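You operate a simulated robot arm through the tools that you are given. There is no shell and no other tool. Be economical: measure what you need, move in short steps, check, and stop when the job is done.

Carry out the task below with a simulated two-armed robot. There is one attempt and no reset: what you move stays moved.

## Task
Stop blower four, throw its valve to suck by hand and start it again.
Fine: wait till it stands, then turn the clutch knob to hand.

It is judged by the outcome, as a careful person would: the job done as asked, and still so three seconds after it is handed in. It fails if anything else is knocked over, pushed out of place, dropped, spilled or broken.

## Robot
Two 7-joint arms with fingered hands on one trunk, on a base that drives. Base frame: it is fixed to the floor where the robot stands at the start and does not move with it; the origin is under the middle of the robot, x ahead of it, y to its left, z up. Readings come in m, rad, newtons and seconds.
The left shoulder is at the start at [0.079, 0.128, 1.05], the right one opposite. With the tool pointing down near the work surface each hand reaches from about 0.12 to 0.48 m from the robot's upright axis, wherever it stands, measured 20 degrees to its own side. Places, roughly: black foot clamp of blower 1 [0.7, -0.3, 1.1]; black foot clamp of blower 2 [1.3, -0.5, 1.1]; black foot clamp of blower 3 [2, -0.7, 1.1]; bleed knob five [1.7, -0.4, 0.2]; bleed knob four [1.1, -0.2, 0.2]; bleed knob one [1.1, -0.2, 1.4]; bleed knob six [2.4, -0.6, 0.2]; bleed knob three [2.4, -0.6, 1.4]; bleed knob two [1.7, -0.4, 1.4]; blow key of the test box [0.5, 0.1, 1]; blower four [0.8, -0.1, 0.2]; blue filter cartridge [1.5, -0.5, 1.5]; clutch knob five [1.5, -0.4, 0.6]; clutch knob four [0.8, -0.2, 0.6]; clutch knob one [0.8, -0.2, 1.8]; clutch knob six [2.1, -0.6, 0.6]. Payload 3.6 kg a hand.
Tool frame (each hand has its own): the origin (TCP) lies between the finger pads and is the grasp point; the fingertips stand 0.034 m ahead of it; z points along the fingers, y is the line along which they close. Largest opening 0.116 m; the body of the gripper starts 0.04 m behind the TCP. The gripper is a hand of 5 fingers: y runs from the thumb to the fingers, the wrist lies at [-0.016, -0.16, -0.164] in the tool frame, and closing takes about 1.5 s.
Orientation is that of the tool frame in the base frame, as [roll, pitch, yaw] about the fixed x, y, z axes, in that order (R = Rz(yaw) Ry(pitch) Rx(roll)). With the fingers straight down and the wrist toward the robot, the tool's x, y and z point along [0, 1, 0], [1, 0, 0] and [0, 0, -1] of the base frame.

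## Interface
- The arms move only by the tool nudge_tool. It takes "left_plan", "right_plan" or both (then of equal length, played together; a hand with none holds still); each is a list of rows, each an object of numbers (a shift or turn left out is 0, a gripper value left out holds the last): "tx", "ty", "tz": the shift along the tool's x, y, z in m; "rx", "ry", "rz": the turn, a rotation vector about the tool's x, y, z in rad. In form: [{"tx": .., "ty": .., "tz": .., "rx": .., "ry": .., "rz": ..}, ...]. A call has 1 to 12 rows; each row shifts and turns the commanded pose from where the row before left it, along the tool's axes as they then stand. "left_jaw" and "right_jaw" are, for a hand that has rows, the finger opening in m, from 0 to 0.116, set as the call begins (left out, the last holds). A row lasts 0.2 s, in which the tool goes at most 0.05 m and 0.15 rad; a call with a longer step from one row to the next is refused whole, and so is a gripper value outside its range. A pose out of reach is approached as far as the arm can. The call stops where the force on the tool passes 40 N (or 10 N more than at its start, if that is more) or the arm is blocked; 0.2 s more then pass. The fingers move at their own pace (about 0.153 m/s each) and stop on an object; they squeeze with about 23 N. The grip force told is the motor's: it shows also when the fingers shut on nothing. Time passes only in rows, and 0.2 s behind the last, so rows that do not move let the fingers close. The reply holds the time, the measured pose of the TCP, the force on the tool along the base axes, the opening and the grip force, in the units named above and with some noise, with the torque about the TCP (base axes, N m) and any sound that the robot's microphone picked up, and new pictures: "pictures" is both (left out), scene, wrist or none (wrist: the cameras of the hands that moved).
- Cameras (640 x 400 px; columns grow to the right, rows downward): "scene" is now at [0.1728, -0.0033, 1.2073]; the picture's right is [-0.06, -1.00, 0.00], its down [-0.71, 0.04, -0.70] and it looks along [0.70, -0.04, -0.72] (base axes); focal length 276 px, centre (320, 200). "left" rides on the left gripper at [-0.069, -0.134, -0.11] in its tool frame; the picture's right is [-0.77, -0.19, 0.61], its down [0.59, -0.58, 0.57] and it looks along [0.25, 0.80, 0.55] (tool axes); focal length 256 px, centre (320, 200). "right" rides on the right gripper at [0.069, -0.134, -0.11] in its tool frame; the picture's right is [-0.77, 0.19, -0.61], its down [-0.59, -0.58, 0.56] and it looks along [-0.25, 0.79, 0.55] (tool axes); focal length 256 px, centre (320, 200). There is no depth. A picture from a camera that has moved, and an enlarged one, comes with that camera's place and axes in the base frame and with its lens.
- raise_lower(by): slides the trunk up (or, below 0, down) by that many m; the arms and the scene camera ride with it, the base frame stays. It gives what a move gives, with no picture.
- roll_base(legs): drives the robot by 1 to 6 legs, each [ahead, turn to the left] in m and rad, along the robot's own axes; the way and the turn of a leg run together, so that a leg with both is an arc; at most 1.5 m and 3.142 rad a leg. The arms and the cameras ride along, it lands a little off, and it stops where it bumps. It gives what a move gives, and a new picture of the scene camera.
- set_fingers(index, middle, ring, little, thumb_bend, thumb_turn, hand): sets how far each is bent, from 0 (flat) to 1 (curled in); at 0.3 the hand is open as for a grip, at 0.7 the pads meet at the TCP. One left out holds its place. A second passes; each finger stops where it meets its share of the squeeze, and holds until it gets a number again. A gripper value or a shape takes the hand back. It gives what a move gives, with no picture; readings hold the bend of each and the force on index, middle, ring, little, thumb and palm. thumb_turn goes from beside the hand (0) to across from the fingers (1), as for a grip.
- set_grasp(shape, hand): the hand has 5 fingers and takes this shape, open, in about a second: jaw (thumb against the fingers, like two jaws); tri (thumb and two fingers); tip (a fingertip pinch); poke (one finger out to press); point (the index stretched); flat (the hand flat); cup (the hand cupped); fist (a fist). The gripper value then closes the fingers along that shape, each until it touches; the sizes above hold for jaw. It gives what a move gives, with no picture.
- turn_head(pan, tilt): turns the head with the scene camera to pan (to the left, within 1.501 rad either way) and tilt (down, from -0.506 to 1.204), counted from straight ahead of the robot. It gives what a move gives, and a new picture of the scene camera.
- enlarge(camera, box): a new picture of the part [left, top, right, bottom] of that camera's present view, enlarged. The clock stands still meanwhile.
- job_done(): hands the job in; it is judged then, once.

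Work in short steps. Places have to be worked out from the pictures, the camera data and where the tool is seen: move nearer, look again, correct. Check each grasp and each placing, and mend what went wrong. You have 120 turns and 260 pictures in all, those below and enlarged ones among them. Open the grippers and draw the arms clear of the work before you hand the job in, unless the task says otherwise; then end with one line.

The tools are called after "Emit:" as name(argument=value, ...) on one line, values as JSON. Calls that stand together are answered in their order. nudge_tool: Moves the arms, as the interface text tells. Its arguments: {"type":"object","properties":{"left_plan":{"type":"array","items":{"type":"object","properties":{"tx":{"type":"number"},"ty":{"type":"number"},"tz":{"type":"number"},"rx":{"type":"number"},"ry":{"type":"number"},"rz":{"type":"number"}}}},"left_jaw":{"type":"number"},"right_plan":{"type":"array","items":{"type":"object","properties":{"tx":{"type":"number"},"ty":{"type":"number"},"tz":{"type":"number"},"rx":{"type":"number"},"ry":{"type":"number"},"rz":{"type":"number"}}}},"right_jaw":{"type":"number"},"pictures":{"type":"string","enum":["both","scene","wrist","none"]}},"required":[]} The other tools are called the same way: raise_lower (by) slides the trunk up or down; set_grasp (shape, hand) gives the hand a shape; set_fingers (index, middle, ring, little, thumb_bend, thumb_turn, hand) moves the fingers one by one; roll_base (legs) drives the base; turn_head (pan, tilt) turns the head that bears the scene camera; enlarge (camera, box) takes an enlarged picture of a part of a camera's view; job_done () hands the job in.

At the start:

```text
clock: 0.0
left_tcp_pos: [0.5913, 0.0599, 0.9347]
left_tcp_rot: [3.139, 0.002, 1.573]
left_ft_force: [0.2, 0.4, -0.5]
left_ft_torque: [0.02, 0.02, 0.02]
left_width: 0.1158
left_grip_force: 0.1
left_shape: jaw
left_bend: [0.3, 0.3, 0.3, 0.3, 0.3, 0.97]
left_finger forces: [0.0, 0.0, 0.0, 0.1, 0.0, 0.1]
right_tcp_pos: [0.4863, -0.3726, 0.8673]
right_tcp_rot: [3.136, 0.003, 1.57]
right_ft_force: [-0.5, -0.2, -0.1]
right_ft_torque: [0.04, -0.03, 0.02]
right_width: 0.1157
right_grip_force: 0.1
right_shape: jaw
right_bend: [0.3, 0.3, 0.3, 0.3, 0.3, 0.97]
right_finger forces: [0.1, 0.1, 0.0, 0.0, 0.0, 0.0]
trunk travel left (down, up): [-0.246, 0.516]
robot x, y, heading: [0.0013, -0.0006, 0.007]
head pan, tilt: [-0.066, 0.803]
```

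scene: 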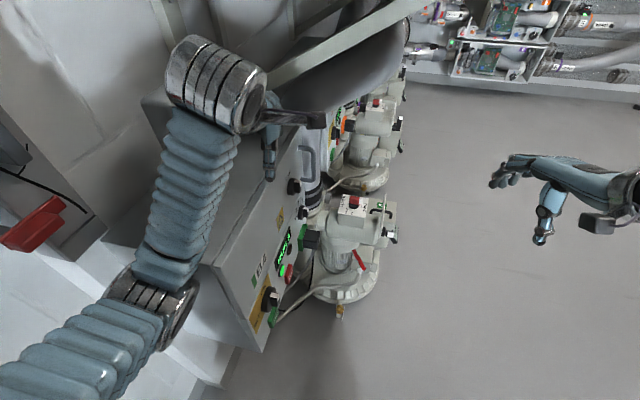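
right: 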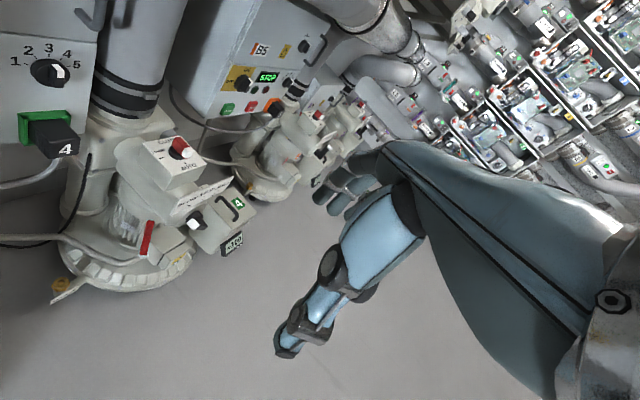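
left: 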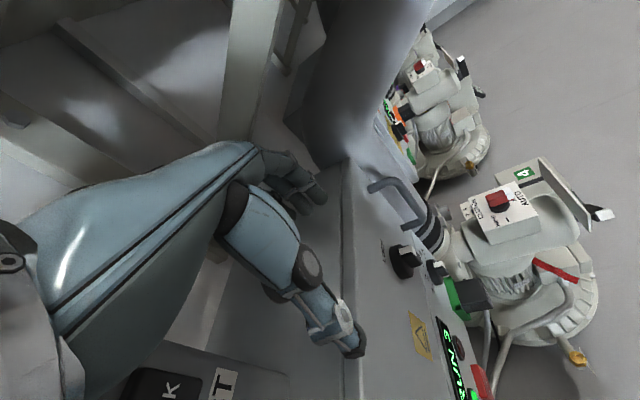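

I start by looking closely at the panel and the blower in the present views.

Emit:
enlarge(camera="right", box=[0, 0, 320, 300])

Emit:
enlarge(camera="left", box=[340, 150, 640, 400])

Emit:
enlarge(camera="scene", box=[200, 80, 440, 350])

```text
1.33 times, centred on (160, 150) of right
camera zoom: at [0.3509, -0.3044, 0.9769], right [0.18, -0.77, 0.61], down [-0.57, -0.59, -0.57], along [0.8, -0.25, -0.55], focal length 341 px, centre (533, 267)
```

zoom: 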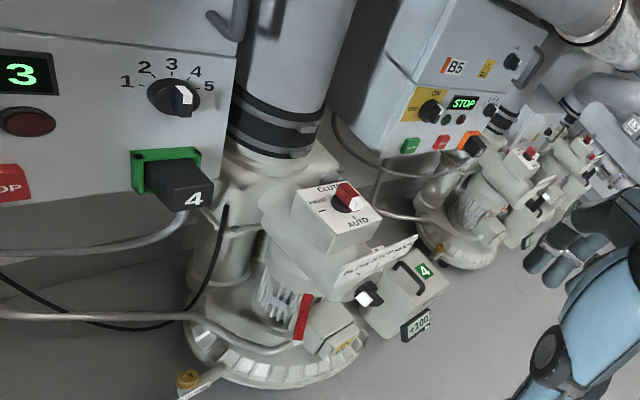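

```text
1.60 times, centred on (490, 275) of left
camera zoom: at [0.456, -0.0096, 1.045], right [-0.18, -0.77, -0.61], down [-0.57, 0.59, -0.57], along [0.8, 0.25, -0.55], focal length 410 px, centre (48, 80)
```

zoom: 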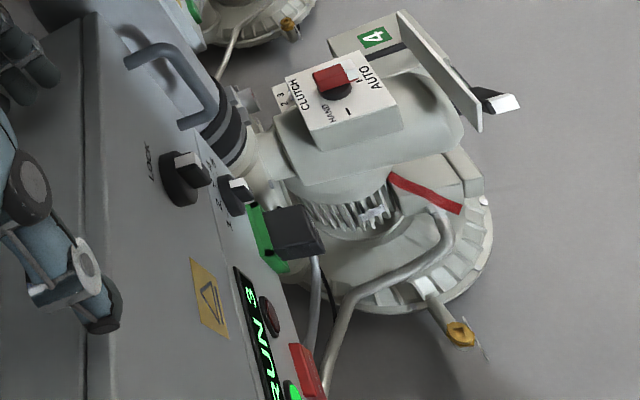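

```text
1.48 times, centred on (320, 215) of scene
camera zoom: at [0.1728, -0.0033, 1.2073], right [-0.06, -1.0, 0.0], down [-0.71, 0.04, -0.7], along [0.7, -0.04, -0.72], focal length 409 px, centre (320, 178)
```

zoom: 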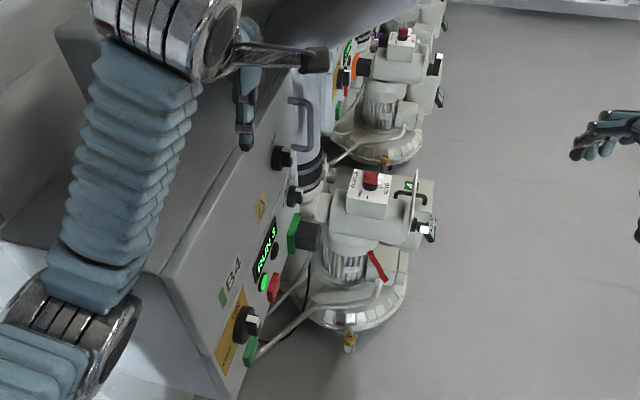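

The panel of B4 faces right, so I need to stand in front of it. I look around first, before driving.

Emit:
turn_head(pan=-0.3, tilt=0.2)

Emit:
turn_head(pan=0.6, tilt=0.4)

Emit:
turn_head(pan=-1.3, tilt=0.5)

```text
clock: 1.0
left_tcp_pos: [0.5909, 0.0601, 0.9343]
left_tcp_rot: [3.138, 0.001, 1.573]
left_ft_force: [-0.5, -0.6, 0.2]
left_ft_torque: [0.0, -0.02, 0.0]
left_width: 0.1157
left_grip_force: 0.1
left_shape: jaw
left_bend: [0.3, 0.3, 0.3, 0.3, 0.3, 0.97]
left_finger forces: [0.0, 0.0, 0.1, 0.0, 0.0, 0.1]
right_tcp_pos: [0.4863, -0.3748, 0.8671]
right_tcp_rot: [3.138, 0.002, 1.569]
right_ft_force: [0.0, 0.5, 0.1]
right_ft_torque: [0.02, 0.0, 0.01]
right_width: 0.1157
right_grip_force: 0.1
right_shape: jaw
right_bend: [0.3, 0.3, 0.3, 0.3, 0.3, 0.97]
right_finger forces: [0.0, 0.1, 0.1, 0.0, 0.0, 0.0]
trunk travel left (down, up): [-0.246, 0.516]
robot x, y, heading: [-0.0023, -0.0017, 0.012]
head pan, tilt: [-0.3, 0.201]
camera scene: at [0.1825, -0.0251, 1.2611], right [-0.28, -0.96, 0.0], down [-0.19, 0.06, -0.98], along [0.94, -0.28, -0.2], focal length 276 px, centre (320, 200)
```

scene: 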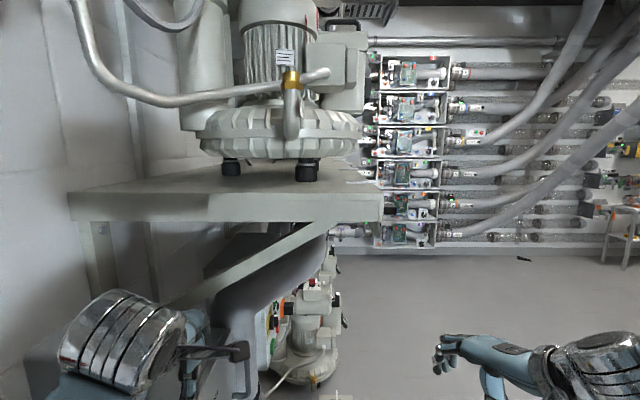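

```text
clock: 2.2
left_tcp_pos: [0.5927, 0.0596, 0.9337]
left_tcp_rot: [3.137, 0.001, 1.57]
left_ft_force: [-0.3, 0.0, 0.5]
left_ft_torque: [0.01, 0.01, -0.01]
left_width: 0.1159
left_grip_force: 0.0
left_shape: jaw
left_bend: [0.3, 0.3, 0.3, 0.3, 0.3, 0.97]
left_finger forces: [0.0, 0.0, 0.0, 0.0, 0.0, 0.0]
right_tcp_pos: [0.4854, -0.3742, 0.8658]
right_tcp_rot: [3.138, 0.002, 1.57]
right_ft_force: [1.1, 0.6, 0.4]
right_ft_torque: [-0.02, 0.01, 0.03]
right_width: 0.1161
right_grip_force: 0.0
right_shape: jaw
right_bend: [0.3, 0.3, 0.3, 0.3, 0.3, 0.97]
right_finger forces: [0.1, 0.1, 0.1, 0.0, 0.1, 0.1]
trunk travel left (down, up): [-0.246, 0.516]
robot x, y, heading: [0.0023, -0.0018, 0.009]
head pan, tilt: [0.6, 0.4]
camera scene: at [0.1689, 0.0548, 1.2425], right [0.58, -0.82, 0.0], down [-0.31, -0.23, -0.92], along [0.75, 0.53, -0.39], focal length 276 px, centre (320, 200)
```

scene: 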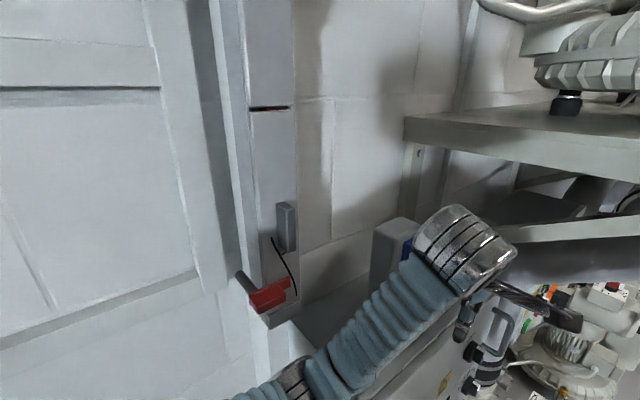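

```text
clock: 4.1
left_tcp_pos: [0.5914, 0.0602, 0.9344]
left_tcp_rot: [3.137, 0.001, 1.571]
left_ft_force: [0.0, 0.0, -0.7]
left_ft_torque: [-0.01, 0.02, 0.01]
left_width: 0.1158
left_grip_force: 0.0
left_shape: jaw
left_bend: [0.3, 0.3, 0.3, 0.3, 0.3, 0.97]
left_finger forces: [0.0, 0.1, 0.0, 0.0, 0.0, 0.0]
right_tcp_pos: [0.4864, -0.3736, 0.8659]
right_tcp_rot: [3.138, 0.003, 1.569]
right_ft_force: [-0.1, 0.4, 0.6]
right_ft_torque: [0.01, 0.0, 0.02]
right_width: 0.116
right_grip_force: 0.1
right_shape: jaw
right_bend: [0.3, 0.3, 0.3, 0.3, 0.3, 0.97]
right_finger forces: [0.0, 0.0, 0.0, 0.0, 0.0, 0.1]
trunk travel left (down, up): [-0.246, 0.516]
robot x, y, heading: [0.0023, 0.0027, 0.019]
head pan, tilt: [-1.3, 0.499]
camera scene: at [0.1186, -0.0858, 1.2333], right [-0.96, -0.28, 0.0], down [-0.13, 0.46, -0.88], along [0.25, -0.84, -0.48], focal length 276 px, centre (320, 200)
```

scene: 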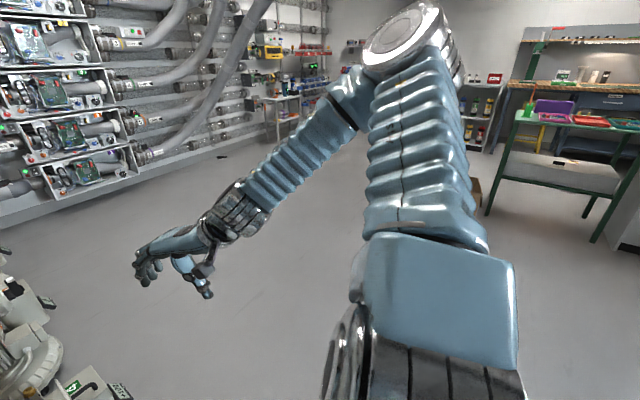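

I have the floor free on the right. I back away so the left hand leaves the shelf, then drive out to stand in front of blower four at a distance.

Emit:
roll_base(legs=[[-0.35, 0], [0, -1.07]])

Emit:
turn_head(pan=0, tilt=0.6)

```text
clock: 5.3
left_tcp_pos: [0.4858, 0.0363, 0.9284]
left_tcp_rot: [-3.14, 0.031, 1.529]
left_ft_force: [-18.8, -25.4, -19.8]
left_ft_torque: [1.26, -1.48, 0.73]
left_width: 0.116
left_grip_force: 0.0
left_shape: jaw
left_bend: [0.3, 0.3, 0.3, 0.3, 0.3, 0.97]
left_finger forces: [0.1, 0.1, 0.0, 0.1, 0.0, 0.0]
right_tcp_pos: [0.3949, -0.3739, 0.8686]
right_tcp_rot: [3.136, -0.011, 1.569]
right_ft_force: [-0.2, 0.6, -0.4]
right_ft_torque: [0.0, -0.1, 0.02]
right_width: 0.1159
right_grip_force: 0.1
right_shape: jaw
right_bend: [0.3, 0.3, 0.3, 0.3, 0.3, 0.97]
right_finger forces: [0.0, 0.0, 0.0, 0.1, 0.0, 0.0]
trunk travel left (down, up): [-0.246, 0.516]
robot x, y, heading: [-0.1041, -0.0002, 0.009]
head pan, tilt: [-1.3, 0.499]
stopped in leg 1: the robot was blocked; the commanded pose is now the measured one
camera scene: at [0.0651, -0.0916, 1.2316], right [-0.96, -0.28, 0.03], down [-0.16, 0.46, -0.87], along [0.23, -0.84, -0.49], focal length 276 px, centre (320, 200)
```

scene: 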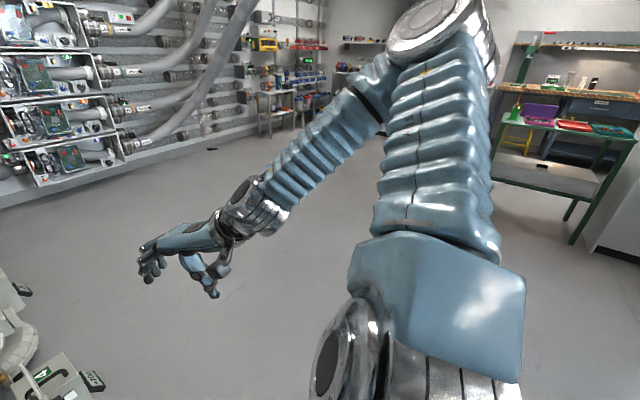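

```text
clock: 6.8
left_tcp_pos: [0.478, 0.0594, 0.9508]
left_tcp_rot: [3.067, 0.008, 1.562]
left_ft_force: [-0.3, 4.7, 1.9]
left_ft_torque: [-0.34, 0.17, -0.2]
left_width: 0.1158
left_grip_force: 0.0
left_shape: jaw
left_bend: [0.3, 0.3, 0.3, 0.3, 0.3, 0.98]
left_finger forces: [0.1, 0.0, 0.0, 0.0, 0.1, 0.1]
right_tcp_pos: [0.3762, -0.369, 0.88]
right_tcp_rot: [3.111, -0.007, 1.568]
right_ft_force: [1.0, 3.4, 1.9]
right_ft_torque: [-0.28, 0.14, -0.07]
right_width: 0.1162
right_grip_force: 0.1
right_shape: jaw
right_bend: [0.3, 0.3, 0.3, 0.3, 0.3, 0.97]
right_finger forces: [0.1, 0.0, 0.0, 0.1, 0.0, 0.0]
trunk travel left (down, up): [-0.246, 0.516]
robot x, y, heading: [-0.1011, -0.0023, 0.012]
head pan, tilt: [0.0, 0.6]
camera scene: at [0.1011, 0.0023, 1.223], right [0.01, -1.0, 0.0], down [-0.58, -0.01, -0.82], along [0.82, 0.01, -0.58], focal length 276 px, centre (320, 200)
```

scene: 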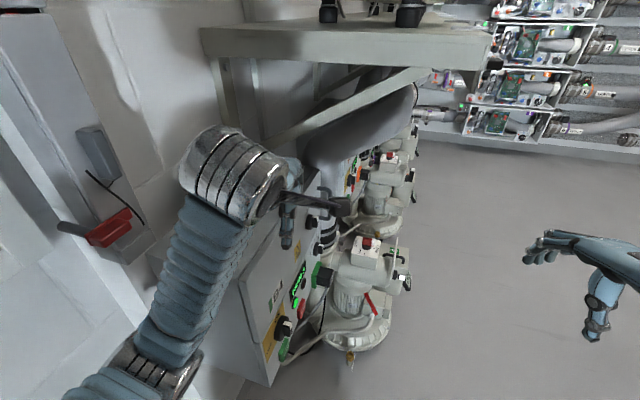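

The base was blocked after 10 cm; I look what is beside and behind the left arm.

Emit:
turn_head(pan=1.45, tilt=0.7)

Emit:
turn_head(pan=0.8, tilt=0.9)

Emit:
enlarge(camera="left", box=[0, 0, 640, 400])

```text
clock: 8.4
left_tcp_pos: [0.4689, 0.0533, 0.9423]
left_tcp_rot: [3.103, 0.006, 1.56]
left_ft_force: [-0.3, 0.6, -0.2]
left_ft_torque: [-0.03, 0.0, 0.02]
left_width: 0.116
left_grip_force: 0.0
left_shape: jaw
left_bend: [0.3, 0.3, 0.3, 0.3, 0.3, 0.97]
left_finger forces: [0.0, 0.1, 0.0, 0.1, 0.0, 0.1]
right_tcp_pos: [0.3704, -0.3729, 0.877]
right_tcp_rot: [3.11, -0.009, 1.569]
right_ft_force: [0.0, 0.4, 0.2]
right_ft_torque: [-0.01, 0.0, -0.02]
right_width: 0.1162
right_grip_force: 0.1
right_shape: jaw
right_bend: [0.3, 0.3, 0.3, 0.3, 0.3, 0.97]
right_finger forces: [0.0, 0.1, 0.0, 0.1, 0.1, 0.0]
trunk travel left (down, up): [-0.246, 0.516]
robot x, y, heading: [-0.1034, -0.0013, 0.013]
head pan, tilt: [1.45, 0.7]
camera scene: at [0.0051, 0.0824, 1.2149], right [0.99, -0.11, 0.0], down [-0.07, -0.64, -0.77], along [0.08, 0.76, -0.64], focal length 276 px, centre (320, 200)
```

scene: 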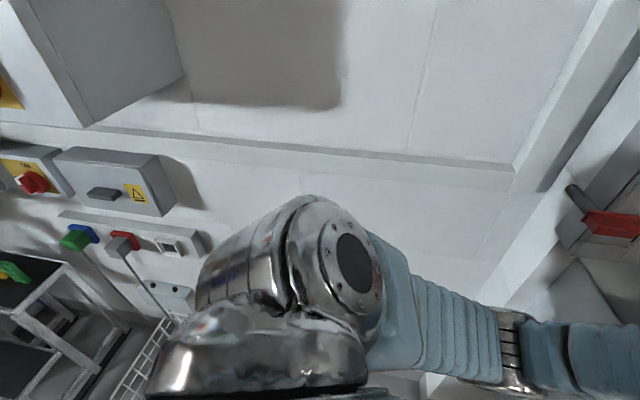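

```text
clock: 9.4
left_tcp_pos: [0.4689, 0.0528, 0.9453]
left_tcp_rot: [3.103, 0.005, 1.559]
left_ft_force: [0.8, 0.1, -0.3]
left_ft_torque: [0.03, 0.0, 0.02]
left_width: 0.1161
left_grip_force: 0.1
left_shape: jaw
left_bend: [0.3, 0.3, 0.3, 0.3, 0.3, 0.97]
left_finger forces: [0.0, 0.0, 0.0, 0.0, 0.0, 0.1]
right_tcp_pos: [0.3729, -0.3717, 0.8773]
right_tcp_rot: [3.111, -0.009, 1.569]
right_ft_force: [0.4, 0.0, -0.8]
right_ft_torque: [-0.01, -0.01, 0.01]
right_width: 0.1166
right_grip_force: 0.0
right_shape: jaw
right_bend: [0.3, 0.3, 0.3, 0.3, 0.3, 0.97]
right_finger forces: [0.0, 0.0, 0.0, 0.0, 0.0, 0.0]
trunk travel left (down, up): [-0.246, 0.516]
robot x, y, heading: [-0.1032, -0.0006, 0.011]
head pan, tilt: [0.799, 0.901]
camera scene: at [0.0479, 0.0525, 1.1987], right [0.73, -0.69, 0.0], down [-0.54, -0.57, -0.62], along [0.43, 0.45, -0.78], focal length 276 px, centre (320, 200)
```

scene: 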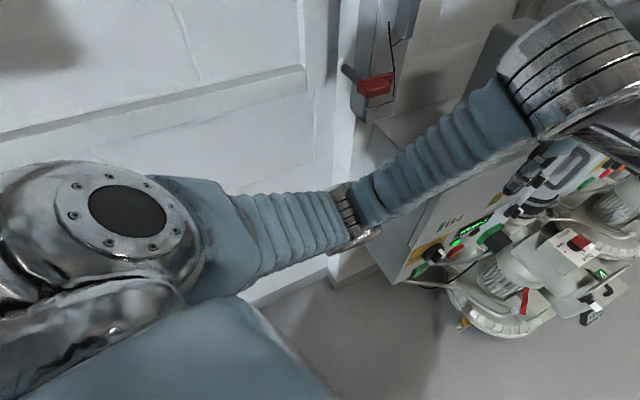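

```text
1.00 times, centred on (320, 200) of left (not enlarged: the box is as wide or as high as the picture)
camera zoom: at [0.3293, -0.015, 1.0504], right [-0.17, -0.77, -0.61], down [-0.55, 0.59, -0.59], along [0.82, 0.23, -0.52], focal length 256 px, centre (320, 200)
```

zoom: 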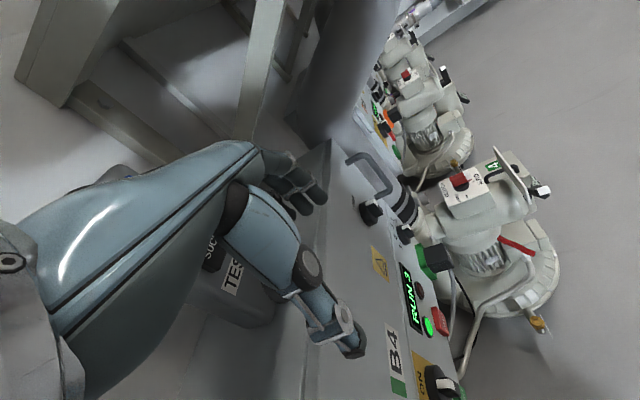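

Left elbow sits close to the wall jamb, and a rack stands behind left. Turning right in place takes the left arm away from wall and box; I lift the trunk slightly first so the hand clears the test box.

Emit:
raise_lower(by=0.08)

Emit:
roll_base(legs=[[0, -0.25]])

```text
clock: 10.6
left_tcp_pos: [0.4689, 0.0531, 1.0235]
left_tcp_rot: [3.105, 0.002, 1.559]
left_ft_force: [0.1, 0.0, -0.1]
left_ft_torque: [0.04, -0.04, 0.0]
left_width: 0.1159
left_grip_force: 0.0
left_shape: jaw
left_bend: [0.3, 0.3, 0.3, 0.3, 0.3, 0.97]
left_finger forces: [0.0, 0.0, 0.0, 0.0, 0.0, 0.0]
right_tcp_pos: [0.3707, -0.3736, 0.9562]
right_tcp_rot: [3.112, -0.008, 1.569]
right_ft_force: [0.5, 0.0, -0.2]
right_ft_torque: [-0.02, -0.01, 0.01]
right_width: 0.116
right_grip_force: 0.0
right_shape: jaw
right_bend: [0.3, 0.3, 0.3, 0.3, 0.3, 0.97]
right_finger forces: [0.0, 0.1, 0.0, 0.0, 0.1, 0.0]
trunk travel left (down, up): [-0.326, 0.436]
robot x, y, heading: [-0.1024, -0.0007, 0.009]
head pan, tilt: [0.799, 0.901]
```

```text
clock: 11.4
left_tcp_pos: [0.4695, 0.0314, 1.0215]
left_tcp_rot: [3.104, 0.003, 1.521]
left_ft_force: [0.0, -0.9, -0.8]
left_ft_torque: [0.06, -0.05, 0.03]
left_width: 0.116
left_grip_force: 0.0
left_shape: jaw
left_bend: [0.3, 0.3, 0.3, 0.3, 0.3, 0.97]
left_finger forces: [0.0, 0.0, 0.0, 0.0, 0.0, 0.0]
right_tcp_pos: [0.358, -0.3898, 0.9572]
right_tcp_rot: [3.11, -0.012, 1.533]
right_ft_force: [0.2, 0.0, -0.1]
right_ft_torque: [0.01, -0.03, -0.03]
right_width: 0.116
right_grip_force: 0.0
right_shape: jaw
right_bend: [0.3, 0.3, 0.3, 0.3, 0.3, 0.97]
right_finger forces: [0.0, 0.0, 0.0, 0.0, 0.2, 0.0]
trunk travel left (down, up): [-0.326, 0.436]
robot x, y, heading: [-0.1048, -0.0013, -0.023]
head pan, tilt: [0.799, 0.901]
stopped in leg 1: the robot was blocked; the commanded pose is now the measured one
camera scene: at [0.0167, 0.0481, 1.2809], right [0.7, -0.71, 0.0], down [-0.56, -0.55, -0.62], along [0.44, 0.44, -0.78], focal length 276 px, centre (320, 200)
```

scene: 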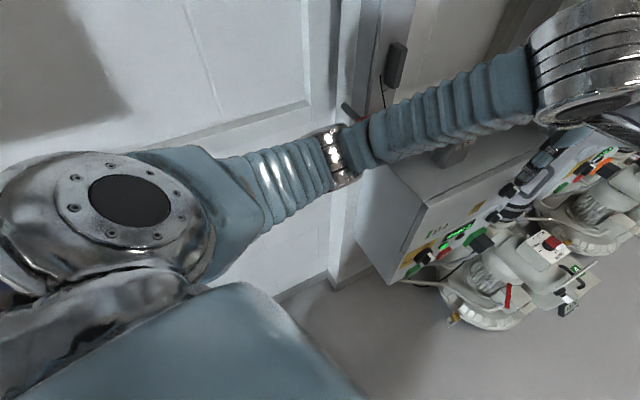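

The base itself touches something behind while turning. I go forward a little and turn right on an arc.

Emit:
roll_base(legs=[[0.07, -0.05], [0, -0.3]])

```text
clock: 12.5
left_tcp_pos: [0.5318, 0.0211, 1.0152]
left_tcp_rot: [3.119, -0.004, 1.511]
left_ft_force: [0.9, -0.3, 0.1]
left_ft_torque: [-0.01, 0.05, 0.02]
left_width: 0.1162
left_grip_force: 0.1
left_shape: jaw
left_bend: [0.3, 0.3, 0.3, 0.3, 0.3, 0.97]
left_finger forces: [0.1, 0.0, 0.1, 0.0, 0.1, 0.0]
right_tcp_pos: [0.4046, -0.4043, 0.9523]
right_tcp_rot: [3.113, -0.021, 1.509]
right_ft_force: [1.3, -0.1, -1.3]
right_ft_torque: [0.05, 0.03, 0.02]
right_width: 0.1162
right_grip_force: 0.1
right_shape: jaw
right_bend: [0.3, 0.3, 0.3, 0.3, 0.3, 0.97]
right_finger forces: [0.0, 0.0, 0.0, 0.1, 0.1, 0.1]
trunk travel left (down, up): [-0.326, 0.436]
robot x, y, heading: [-0.0434, 0.0003, -0.008]
head pan, tilt: [0.799, 0.901]
stopped in leg 1: the robot was blocked; the commanded pose is now the measured one
camera scene: at [0.0521, 0.0444, 1.2844], right [0.71, -0.7, 0.01], down [-0.54, -0.56, -0.63], along [0.45, 0.45, -0.78], focal length 276 px, centre (320, 200)
```

scene: 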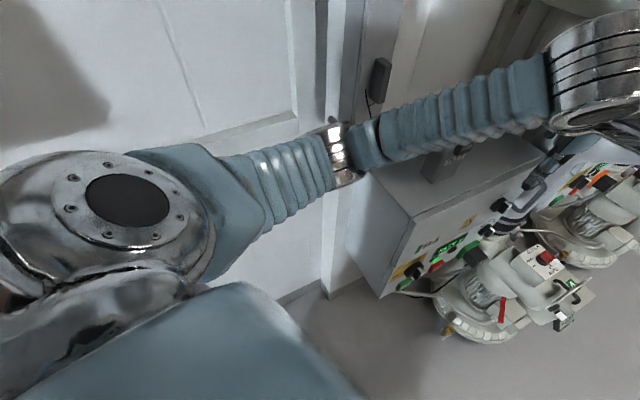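

Still blocked, probably by the left elbow near the jamb lever. I bring the left hand inward and back first, in free air, to pull the elbow off the wall.

Emit:
nudge_tool(left_plan=[{"tx": -0.04}, {"tx": -0.04}, {"tx": -0.04}, {"tx": -0.04}, {"tx": -0.04}, {"tx": -0.03, "ty": -0.03}, {"tx": -0.02, "ty": -0.04}], pictures="scene")

Emit:
turn_head(pan=1.0, tilt=1.1)

```text
clock: 13.6
left_tcp_pos: [0.5358, -0.0982, 0.9705]
left_tcp_rot: [-3.1, -0.03, 1.571]
left_ft_force: [-0.4, -1.4, -2.1]
left_ft_torque: [0.17, -0.06, 0.06]
left_width: 0.1158
left_grip_force: 0.0
left_shape: jaw
left_bend: [0.3, 0.3, 0.3, 0.3, 0.3, 0.97]
left_finger forces: [0.0, 0.1, 0.0, 0.1, 0.0, 0.0]
right_tcp_pos: [0.4124, -0.4016, 0.9902]
right_tcp_rot: [3.057, 0.064, 1.415]
right_ft_force: [0.0, 1.5, -1.9]
right_ft_torque: [-0.06, -0.02, 0.0]
right_width: 0.116
right_grip_force: 0.1
right_shape: jaw
right_bend: [0.3, 0.3, 0.3, 0.3, 0.3, 0.97]
right_finger forces: [0.0, 0.1, 0.1, 0.0, 0.1, 0.0]
trunk travel left (down, up): [-0.326, 0.436]
robot x, y, heading: [-0.0398, -0.004, -0.025]
head pan, tilt: [0.799, 0.901]
stopped in row 5 (left hand): the arm was blocked; the commanded pose is now the measured one
camera scene: at [0.1504, 0.0382, 1.2807], right [0.7, -0.72, -0.04], down [-0.6, -0.54, -0.59], along [0.4, 0.44, -0.8], focal length 276 px, centre (320, 200)
```

scene: 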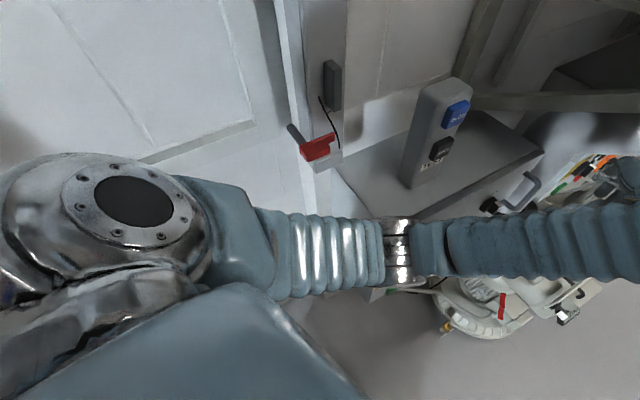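

```text
clock: 14.3
left_tcp_pos: [0.5175, -0.1211, 0.9921]
left_tcp_rot: [-3.109, -0.04, 1.572]
left_ft_force: [-1.7, 0.1, -0.3]
left_ft_torque: [-0.07, -0.07, -0.01]
left_width: 0.1158
left_grip_force: 0.0
left_shape: jaw
left_bend: [0.3, 0.3, 0.3, 0.3, 0.3, 0.97]
left_finger forces: [0.0, 0.1, 0.1, 0.0, 0.0, 0.0]
right_tcp_pos: [0.3993, -0.4065, 0.9689]
right_tcp_rot: [3.09, 0.03, 1.485]
right_ft_force: [-0.2, -0.6, 1.6]
right_ft_torque: [0.0, -0.04, -0.03]
right_width: 0.1162
right_grip_force: 0.0
right_shape: jaw
right_bend: [0.3, 0.3, 0.3, 0.3, 0.3, 0.97]
right_finger forces: [0.1, 0.0, 0.0, 0.1, 0.0, 0.1]
trunk travel left (down, up): [-0.326, 0.436]
robot x, y, heading: [-0.043, -0.0059, -0.021]
head pan, tilt: [1.0, 1.1]
camera scene: at [0.0817, -0.0003, 1.2716], right [0.83, -0.56, -0.03], down [-0.51, -0.72, -0.47], along [0.24, 0.41, -0.88], focal length 276 px, centre (320, 200)
```

scene: 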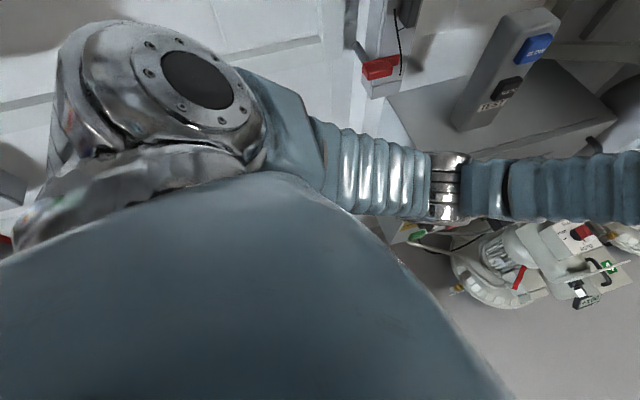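

The left arm now is free of the lever, which looks unchanged. I check forward again and try a small right turn.

Emit:
roll_base(legs=[[0, -0.15]])

Emit:
turn_head(pan=0.3, tilt=0.8)

```text
clock: 15.3
left_tcp_pos: [0.4823, -0.1871, 0.9971]
left_tcp_rot: [-3.117, -0.012, 1.422]
left_ft_force: [-5.1, -3.4, -4.6]
left_ft_torque: [0.14, -0.24, 0.2]
left_width: 0.116
left_grip_force: 0.0
left_shape: jaw
left_bend: [0.3, 0.3, 0.3, 0.3, 0.3, 0.97]
left_finger forces: [0.0, 0.0, 0.0, 0.0, 0.0, 0.0]
right_tcp_pos: [0.3209, -0.4503, 0.9761]
right_tcp_rot: [3.081, 0.046, 1.337]
right_ft_force: [0.3, -0.9, 0.4]
right_ft_torque: [0.01, 0.02, 0.04]
right_width: 0.116
right_grip_force: 0.2
right_shape: jaw
right_bend: [0.3, 0.3, 0.3, 0.3, 0.3, 0.97]
right_finger forces: [0.1, 0.0, 0.0, 0.0, 0.0, 0.1]
trunk travel left (down, up): [-0.326, 0.436]
robot x, y, heading: [-0.0444, -0.0051, -0.168]
head pan, tilt: [1.0, 1.1]
camera scene: at [0.0609, -0.0007, 1.2701], right [0.74, -0.68, -0.01], down [-0.6, -0.64, -0.47], along [0.31, 0.36, -0.88], focal length 276 px, centre (320, 200)
```

scene: 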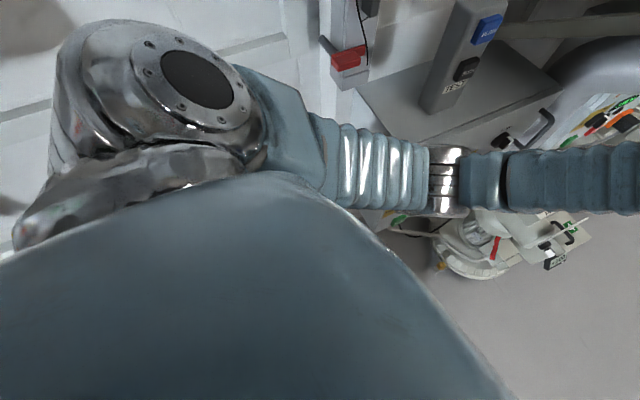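

```text
clock: 16.4
left_tcp_pos: [0.4882, -0.1486, 0.9986]
left_tcp_rot: [-3.116, 0.027, 1.426]
left_ft_force: [2.6, 2.1, 2.0]
left_ft_torque: [-0.14, 0.18, -0.05]
left_width: 0.116
left_grip_force: 0.0
left_shape: jaw
left_bend: [0.3, 0.3, 0.3, 0.3, 0.3, 0.97]
left_finger forces: [0.1, 0.0, 0.1, 0.0, 0.1, 0.1]
right_tcp_pos: [0.3273, -0.4122, 0.9889]
right_tcp_rot: [3.079, 0.084, 1.343]
right_ft_force: [0.0, 1.3, 0.8]
right_ft_torque: [-0.01, 0.04, 0.01]
right_width: 0.116
right_grip_force: 0.0
right_shape: jaw
right_bend: [0.3, 0.3, 0.3, 0.3, 0.3, 0.97]
right_finger forces: [0.0, 0.0, 0.0, 0.0, 0.1, 0.0]
trunk travel left (down, up): [-0.326, 0.436]
robot x, y, heading: [-0.0418, 0.0005, -0.169]
head pan, tilt: [0.3, 0.799]
camera scene: at [0.1041, 0.0037, 1.2888], right [0.13, -0.99, 0.01], down [-0.71, -0.1, -0.7], along [0.69, 0.09, -0.72], focal length 276 px, centre (320, 200)
```

scene: 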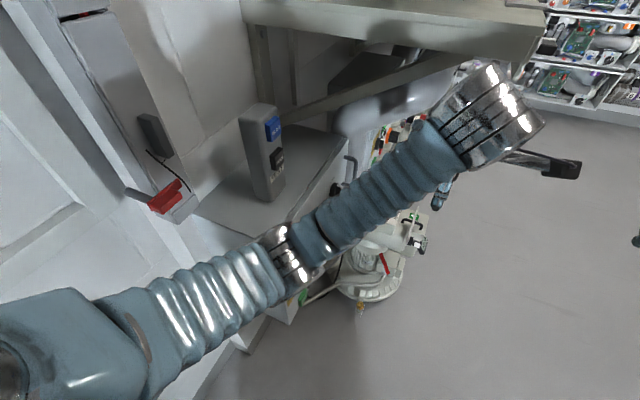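

Turning works now. I turn on to the right and drive out to open floor.

Emit:
roll_base(legs=[[0, -0.85], [0.6, 0]])

Emit:
turn_head(pan=0, tilt=0.6)

```text
clock: 22.1
left_tcp_pos: [0.4964, -1.0266, 0.9979]
left_tcp_rot: [-3.117, 0.012, 0.566]
left_ft_force: [0.3, -0.5, 1.1]
left_ft_torque: [0.05, 0.07, -0.02]
left_width: 0.1158
left_grip_force: 0.0
left_shape: jaw
left_bend: [0.3, 0.3, 0.3, 0.3, 0.3, 0.97]
left_finger forces: [0.1, 0.0, 0.1, 0.1, 0.0, 0.1]
right_tcp_pos: [0.1919, -1.0765, 0.9834]
right_tcp_rot: [3.078, 0.071, 0.481]
right_ft_force: [0.3, 0.4, -0.2]
right_ft_torque: [-0.03, 0.0, 0.0]
right_width: 0.1163
right_grip_force: 0.0
right_shape: jaw
right_bend: [0.3, 0.3, 0.3, 0.3, 0.3, 0.97]
right_finger forces: [0.1, 0.0, 0.1, 0.0, 0.0, 0.0]
trunk travel left (down, up): [-0.326, 0.436]
robot x, y, heading: [0.2707, -0.5199, -1.029]
head pan, tilt: [0.3, 0.799]
camera scene: at [0.3662, -0.6336, 1.2889], right [-0.67, -0.75, 0.0], down [-0.53, 0.48, -0.7], along [0.52, -0.46, -0.72], focal length 276 px, centre (320, 200)
```

scene: 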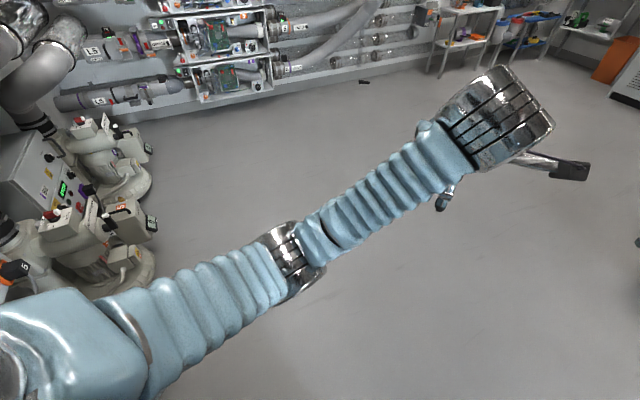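

```text
clock: 22.9
left_tcp_pos: [0.4973, -1.0252, 0.9979]
left_tcp_rot: [-3.116, 0.012, 0.567]
left_ft_force: [-0.4, -0.2, 0.9]
left_ft_torque: [0.0, 0.02, -0.01]
left_width: 0.1159
left_grip_force: 0.1
left_shape: jaw
left_bend: [0.3, 0.3, 0.3, 0.3, 0.3, 0.97]
left_finger forces: [0.1, 0.1, 0.0, 0.0, 0.1, 0.0]
right_tcp_pos: [0.1911, -1.0765, 0.9832]
right_tcp_rot: [3.079, 0.072, 0.481]
right_ft_force: [0.4, 0.1, 1.2]
right_ft_torque: [0.01, 0.01, 0.0]
right_width: 0.1162
right_grip_force: 0.1
right_shape: jaw
right_bend: [0.3, 0.3, 0.3, 0.3, 0.3, 0.97]
right_finger forces: [0.1, 0.0, 0.1, 0.0, 0.1, 0.1]
trunk travel left (down, up): [-0.326, 0.436]
robot x, y, heading: [0.2738, -0.5201, -1.028]
head pan, tilt: [0.0, 0.6]
camera scene: at [0.3514, -0.6552, 1.3056], right [-0.86, -0.52, 0.0], down [-0.29, 0.48, -0.82], along [0.43, -0.71, -0.57], focal length 276 px, centre (320, 200)
```

scene: 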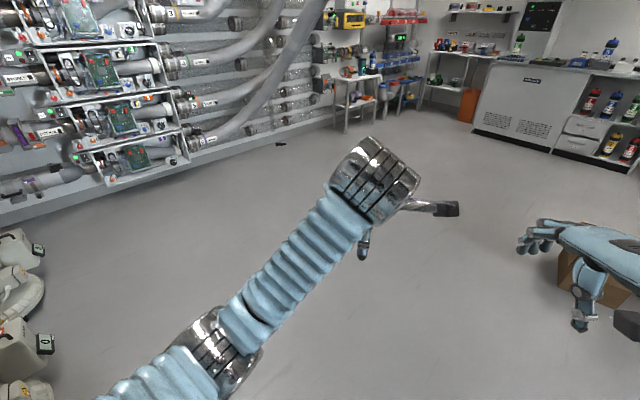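

Open floor ahead. I go 0.5 m further and then turn left to face the panel of blower four.

Emit:
roll_base(legs=[[0.5, 0], [0, 2.3]])

```text
clock: 31.2
left_tcp_pos: [0.7646, -0.4448, 0.9982]
left_tcp_rot: [-3.119, 0.009, 2.844]
left_ft_force: [0.0, 1.2, 0.8]
left_ft_torque: [0.0, 0.02, 0.03]
left_width: 0.1159
left_grip_force: 0.0
left_shape: jaw
left_bend: [0.3, 0.3, 0.3, 0.3, 0.3, 0.97]
left_finger forces: [0.1, 0.1, 0.0, 0.1, 0.0, 0.0]
right_tcp_pos: [1.0018, -0.6437, 0.9833]
right_tcp_rot: [3.078, 0.07, 2.759]
right_ft_force: [0.9, -0.6, 0.3]
right_ft_torque: [0.01, 0.0, 0.02]
right_width: 0.1161
right_grip_force: 0.0
right_shape: jaw
right_bend: [0.3, 0.3, 0.3, 0.3, 0.3, 0.97]
right_finger forces: [0.1, 0.1, 0.1, 0.0, 0.0, 0.0]
trunk travel left (down, up): [-0.326, 0.436]
robot x, y, heading: [0.5244, -0.9443, 1.249]
head pan, tilt: [0.0, 0.6]
camera scene: at [0.577, -0.7998, 1.3057], right [0.95, -0.32, 0.0], down [-0.18, -0.54, -0.82], along [0.26, 0.78, -0.57], focal length 276 px, centre (320, 200)
```

scene: 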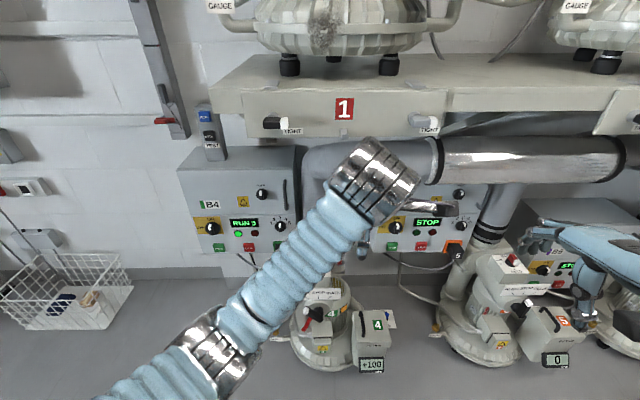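

I now face panel B4 (running at 3). I take the left hand back and left to open the view.

Emit:
nudge_tool(left_plan=[{"tx": 0.04, "ty": -0.02}, {"tx": 0.04, "ty": -0.02}, {"tx": 0.04, "ty": -0.02}, {"tx": 0.04, "ty": -0.02}, {"tx": 0.04, "ty": -0.02}, {"tx": 0.04, "ty": -0.02}], pictures="scene")

Emit:
enlarge(camera="scene", box=[170, 150, 330, 260])

Emit:
enlarge(camera="scene", box=[260, 210, 420, 390])

```text
clock: 32.6
left_tcp_pos: [0.5102, -0.4384, 0.9688]
left_tcp_rot: [-3.127, -0.033, 2.866]
left_ft_force: [-0.2, 0.5, 0.1]
left_ft_torque: [0.03, 0.02, -0.02]
left_width: 0.1163
left_grip_force: 0.0
left_shape: jaw
left_bend: [0.3, 0.3, 0.3, 0.3, 0.3, 0.97]
left_finger forces: [0.0, 0.0, 0.0, 0.2, 0.1, 0.1]
left hand out of reach, approached as far as the arm can: row 4, 5, 6
right_tcp_pos: [1.0013, -0.6434, 0.9834]
right_tcp_rot: [3.078, 0.071, 2.758]
right_ft_force: [0.5, -0.9, -0.1]
right_ft_torque: [0.0, 0.04, -0.02]
right_width: 0.116
right_grip_force: 0.2
right_shape: jaw
right_bend: [0.3, 0.3, 0.3, 0.3, 0.3, 0.97]
right_finger forces: [0.0, 0.0, 0.0, 0.0, 0.0, 0.0]
trunk travel left (down, up): [-0.326, 0.436]
robot x, y, heading: [0.5286, -0.9429, 1.246]
head pan, tilt: [0.0, 0.6]
camera scene: at [0.5765, -0.7997, 1.3057], right [0.95, -0.32, 0.0], down [-0.18, -0.54, -0.82], along [0.26, 0.78, -0.57], focal length 276 px, centre (320, 200)
```

scene: 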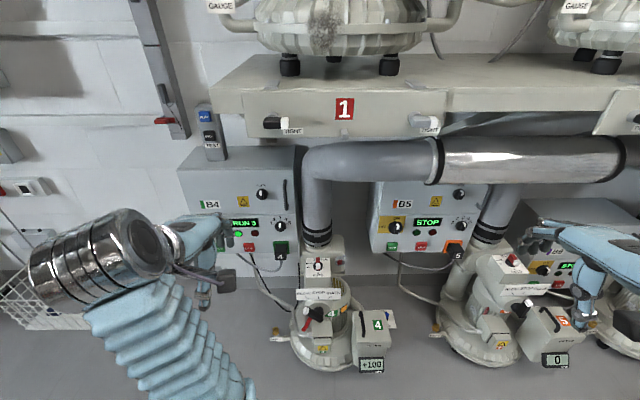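

```text
3.64 times, centred on (250, 205) of scene
camera zoom: at [0.5765, -0.7997, 1.3057], right [0.95, -0.32, 0.0], down [-0.18, -0.54, -0.82], along [0.26, 0.78, -0.57], focal length 1004 px, centre (574, 182)
```

zoom: 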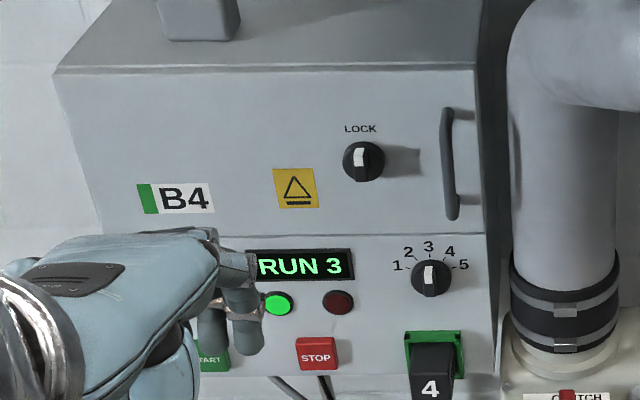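

```text
2.22 times, centred on (340, 300) of scene
camera zoom: at [0.5765, -0.7997, 1.3057], right [0.95, -0.32, 0.0], down [-0.18, -0.54, -0.82], along [0.26, 0.78, -0.57], focal length 613 px, centre (276, -22)
```

zoom: 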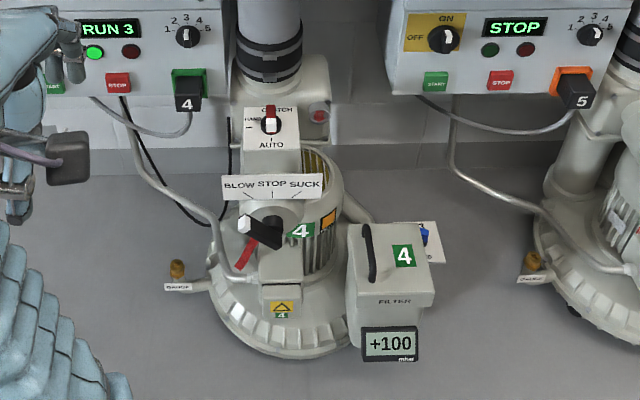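

I enlarge the clutch and valve further.

Emit:
enlarge(camera="scene", box=[300, 245, 345, 275])

Emit:
enlarge(camera="scene", box=[290, 280, 360, 340])

Emit:
enlarge(camera="right", box=[0, 0, 640, 400])

```text
13.33 times, centred on (322, 260) of scene
camera zoom: at [0.5765, -0.7997, 1.3057], right [0.95, -0.32, 0.0], down [-0.18, -0.54, -0.82], along [0.26, 0.78, -0.57], focal length 3681 px, centre (287, -600)
```

zoom: 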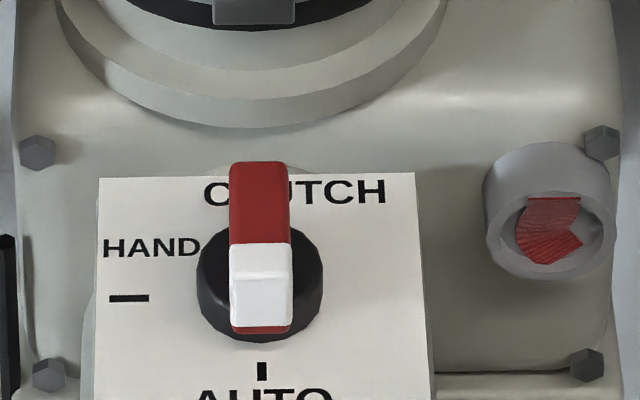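

```text
6.67 times, centred on (325, 310) of scene
camera zoom: at [0.5765, -0.7997, 1.3057], right [0.95, -0.32, 0.0], down [-0.18, -0.54, -0.82], along [0.26, 0.78, -0.57], focal length 1840 px, centre (287, -533)
```

zoom: 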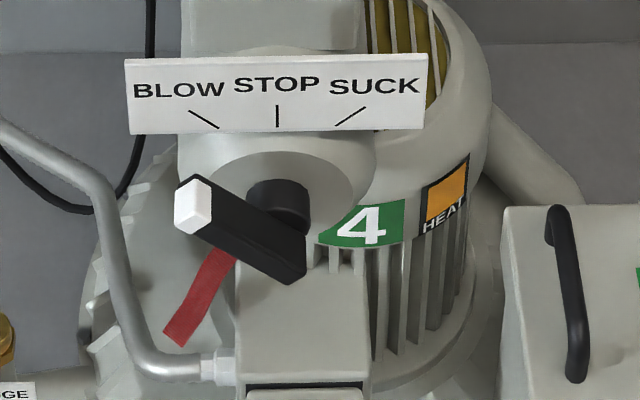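

```text
1.00 times, centred on (320, 200) of right (not enlarged: the box is as wide or as high as the picture)
camera zoom: at [0.8776, -0.7465, 1.08], right [0.73, -0.13, 0.68], down [0.38, -0.74, -0.56], along [0.57, 0.66, -0.48], focal length 256 px, centre (320, 200)
```

zoom: 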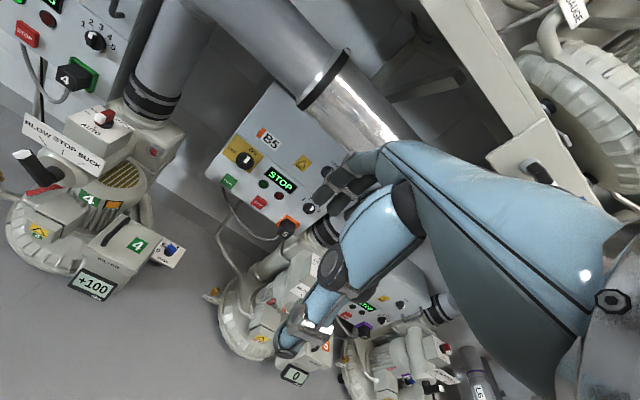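

I located STOP about (0.575, 0.064, 0.51), START (0.48, 0.097, 0.50), clutch knob (0.787, -0.15, 0.56), valve bar (0.75, -0.26, 0.45). I lower the trunk and set the hands to a pointing shape to see where the fingertip is.

Emit:
raise_lower(by=-0.22)

Emit:
set_grasp(hand="left", shape="point")

Emit:
set_grasp(hand="right", shape="poke")

Emit:
nudge_tool(left_plan=[{"tx": 0}], right_plan=[{"tx": 0}])

```text
clock: 34.9
left_tcp_pos: [0.5186, -0.4176, 0.6403]
left_tcp_rot: [-2.862, -0.036, 2.856]
left_ft_force: [-0.5, 0.5, 0.1]
left_ft_torque: [-0.03, 0.0, -0.02]
left_width: 0.116
left_grip_force: 0.1
left_shape: jaw
left_bend: [0.3, 0.3, 0.3, 0.3, 0.3, 0.97]
left_finger forces: [0.1, 0.0, 0.0, 0.0, 0.0, 0.0]
right_tcp_pos: [1.008, -0.6219, 0.6743]
right_tcp_rot: [-2.957, 0.081, 2.779]
right_ft_force: [1.2, -0.3, 0.0]
right_ft_torque: [-0.02, -0.06, -0.02]
right_width: 0.116
right_grip_force: 0.0
right_shape: jaw
right_bend: [0.3, 0.3, 0.3, 0.3, 0.3, 0.97]
right_finger forces: [0.0, 0.0, 0.0, 0.0, 0.0, 0.0]
trunk travel left (down, up): [-0.106, 0.656]
robot x, y, heading: [0.5256, -0.9415, 1.247]
head pan, tilt: [0.0, 0.6]
```

```text
clock: 35.8
left_tcp_pos: [0.5203, -0.4183, 0.6405]
left_tcp_rot: [-2.857, -0.037, 2.856]
left_ft_force: [-1.0, 0.7, -0.4]
left_ft_torque: [0.01, -0.02, 0.02]
left_width: 0.1082
left_grip_force: 0.0
left_shape: point
left_bend: [0.08, 1.0, 1.0, 1.0, 1.0, 0.88]
left_finger forces: [0.0, 0.0, 0.1, 0.0, 0.0, 0.1]
right_tcp_pos: [1.008, -0.622, 0.6736]
right_tcp_rot: [-2.959, 0.082, 2.778]
right_ft_force: [-0.5, 0.7, -0.1]
right_ft_torque: [0.01, 0.0, 0.0]
right_width: 0.1159
right_grip_force: 0.0
right_shape: jaw
right_bend: [0.3, 0.3, 0.3, 0.3, 0.3, 0.97]
right_finger forces: [0.0, 0.1, 0.0, 0.1, 0.0, 0.0]
trunk travel left (down, up): [-0.106, 0.656]
robot x, y, heading: [0.5299, -0.9432, 1.245]
head pan, tilt: [0.0, 0.6]
```

```text
clock: 36.7
left_tcp_pos: [0.5195, -0.4182, 0.6396]
left_tcp_rot: [-2.86, -0.039, 2.854]
left_ft_force: [0.2, -0.1, -0.4]
left_ft_torque: [-0.01, -0.01, -0.04]
left_width: 0.1078
left_grip_force: 0.1
left_shape: point
left_bend: [0.08, 1.0, 1.0, 1.0, 1.0, 0.88]
left_finger forces: [0.0, 0.0, 0.1, 0.0, 0.1, 0.1]
right_tcp_pos: [1.0087, -0.6216, 0.6745]
right_tcp_rot: [-2.957, 0.083, 2.779]
right_ft_force: [0.3, -0.7, -0.4]
right_ft_torque: [0.02, 0.02, 0.01]
right_width: 0.0001
right_grip_force: 0.0
right_shape: poke
right_bend: [0.7, 0.7, 0.98, 0.98, 0.0, 1.0]
right_finger forces: [0.0, 0.0, 0.0, 0.0, 0.0, 0.0]
trunk travel left (down, up): [-0.106, 0.656]
robot x, y, heading: [0.5261, -0.943, 1.248]
head pan, tilt: [0.0, 0.6]
```

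```text
clock: 37.1
left_tcp_pos: [0.5193, -0.4183, 0.6383]
left_tcp_rot: [-2.858, -0.039, 2.855]
left_ft_force: [-0.2, 0.1, -0.5]
left_ft_torque: [0.03, -0.01, 0.01]
left_width: 0.1082
left_grip_force: 0.1
left_shape: point
left_bend: [0.08, 1.0, 1.0, 1.0, 1.0, 0.88]
left_finger forces: [0.1, 0.0, 0.0, 0.0, 0.0, 0.1]
right_tcp_pos: [1.0091, -0.6228, 0.6731]
right_tcp_rot: [-2.958, 0.083, 2.777]
right_ft_force: [0.1, 0.2, 0.8]
right_ft_torque: [-0.01, 0.01, -0.02]
right_width: 0.0
right_grip_force: 0.1
right_shape: poke
right_bend: [0.7, 0.7, 0.98, 0.98, 0.0, 1.0]
right_finger forces: [0.1, 0.0, 0.0, 0.0, 0.1, 0.0]
trunk travel left (down, up): [-0.106, 0.656]
robot x, y, heading: [0.5247, -0.9412, 1.254]
head pan, tilt: [0.0, 0.6]
camera scene: at [0.6106, -0.6982, 1.0749], right [0.95, -0.32, 0.0], down [-0.18, -0.54, -0.82], along [0.26, 0.78, -0.57], focal length 276 px, centre (320, 200)
camera right: at [0.8936, -0.699, 0.801], right [0.78, 0.02, 0.63], down [0.35, -0.85, -0.4], along [0.53, 0.53, -0.67], focal length 256 px, centre (320, 200)
camera left: at [0.5624, -0.5347, 0.7815], right [0.62, -0.55, -0.56], down [-0.78, -0.51, -0.36], along [-0.09, 0.66, -0.74], focal length 256 px, centre (320, 200)
```

scene: 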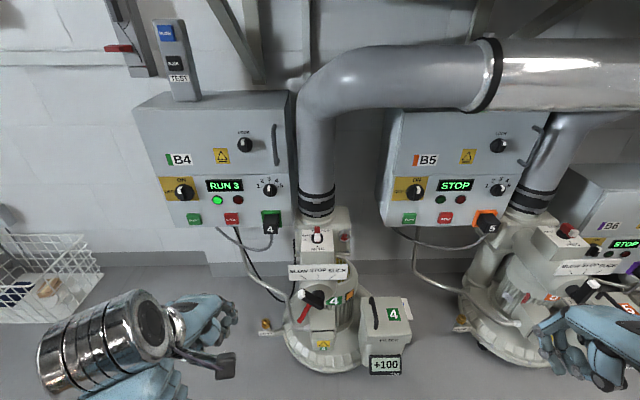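
right: 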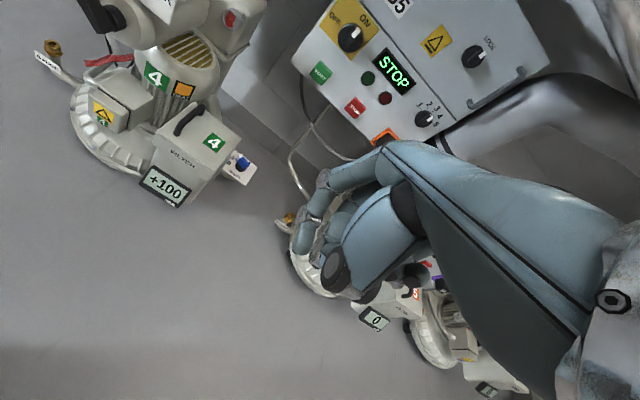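
left: 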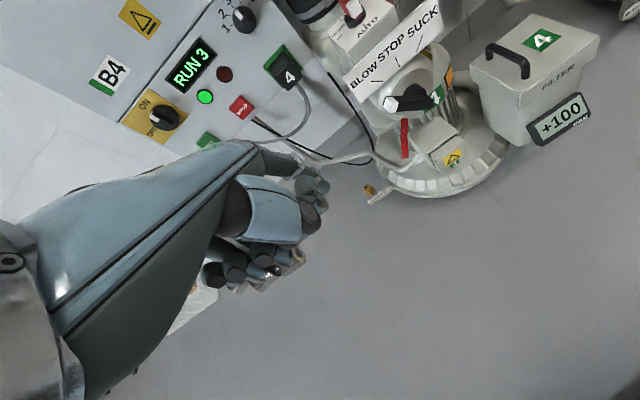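

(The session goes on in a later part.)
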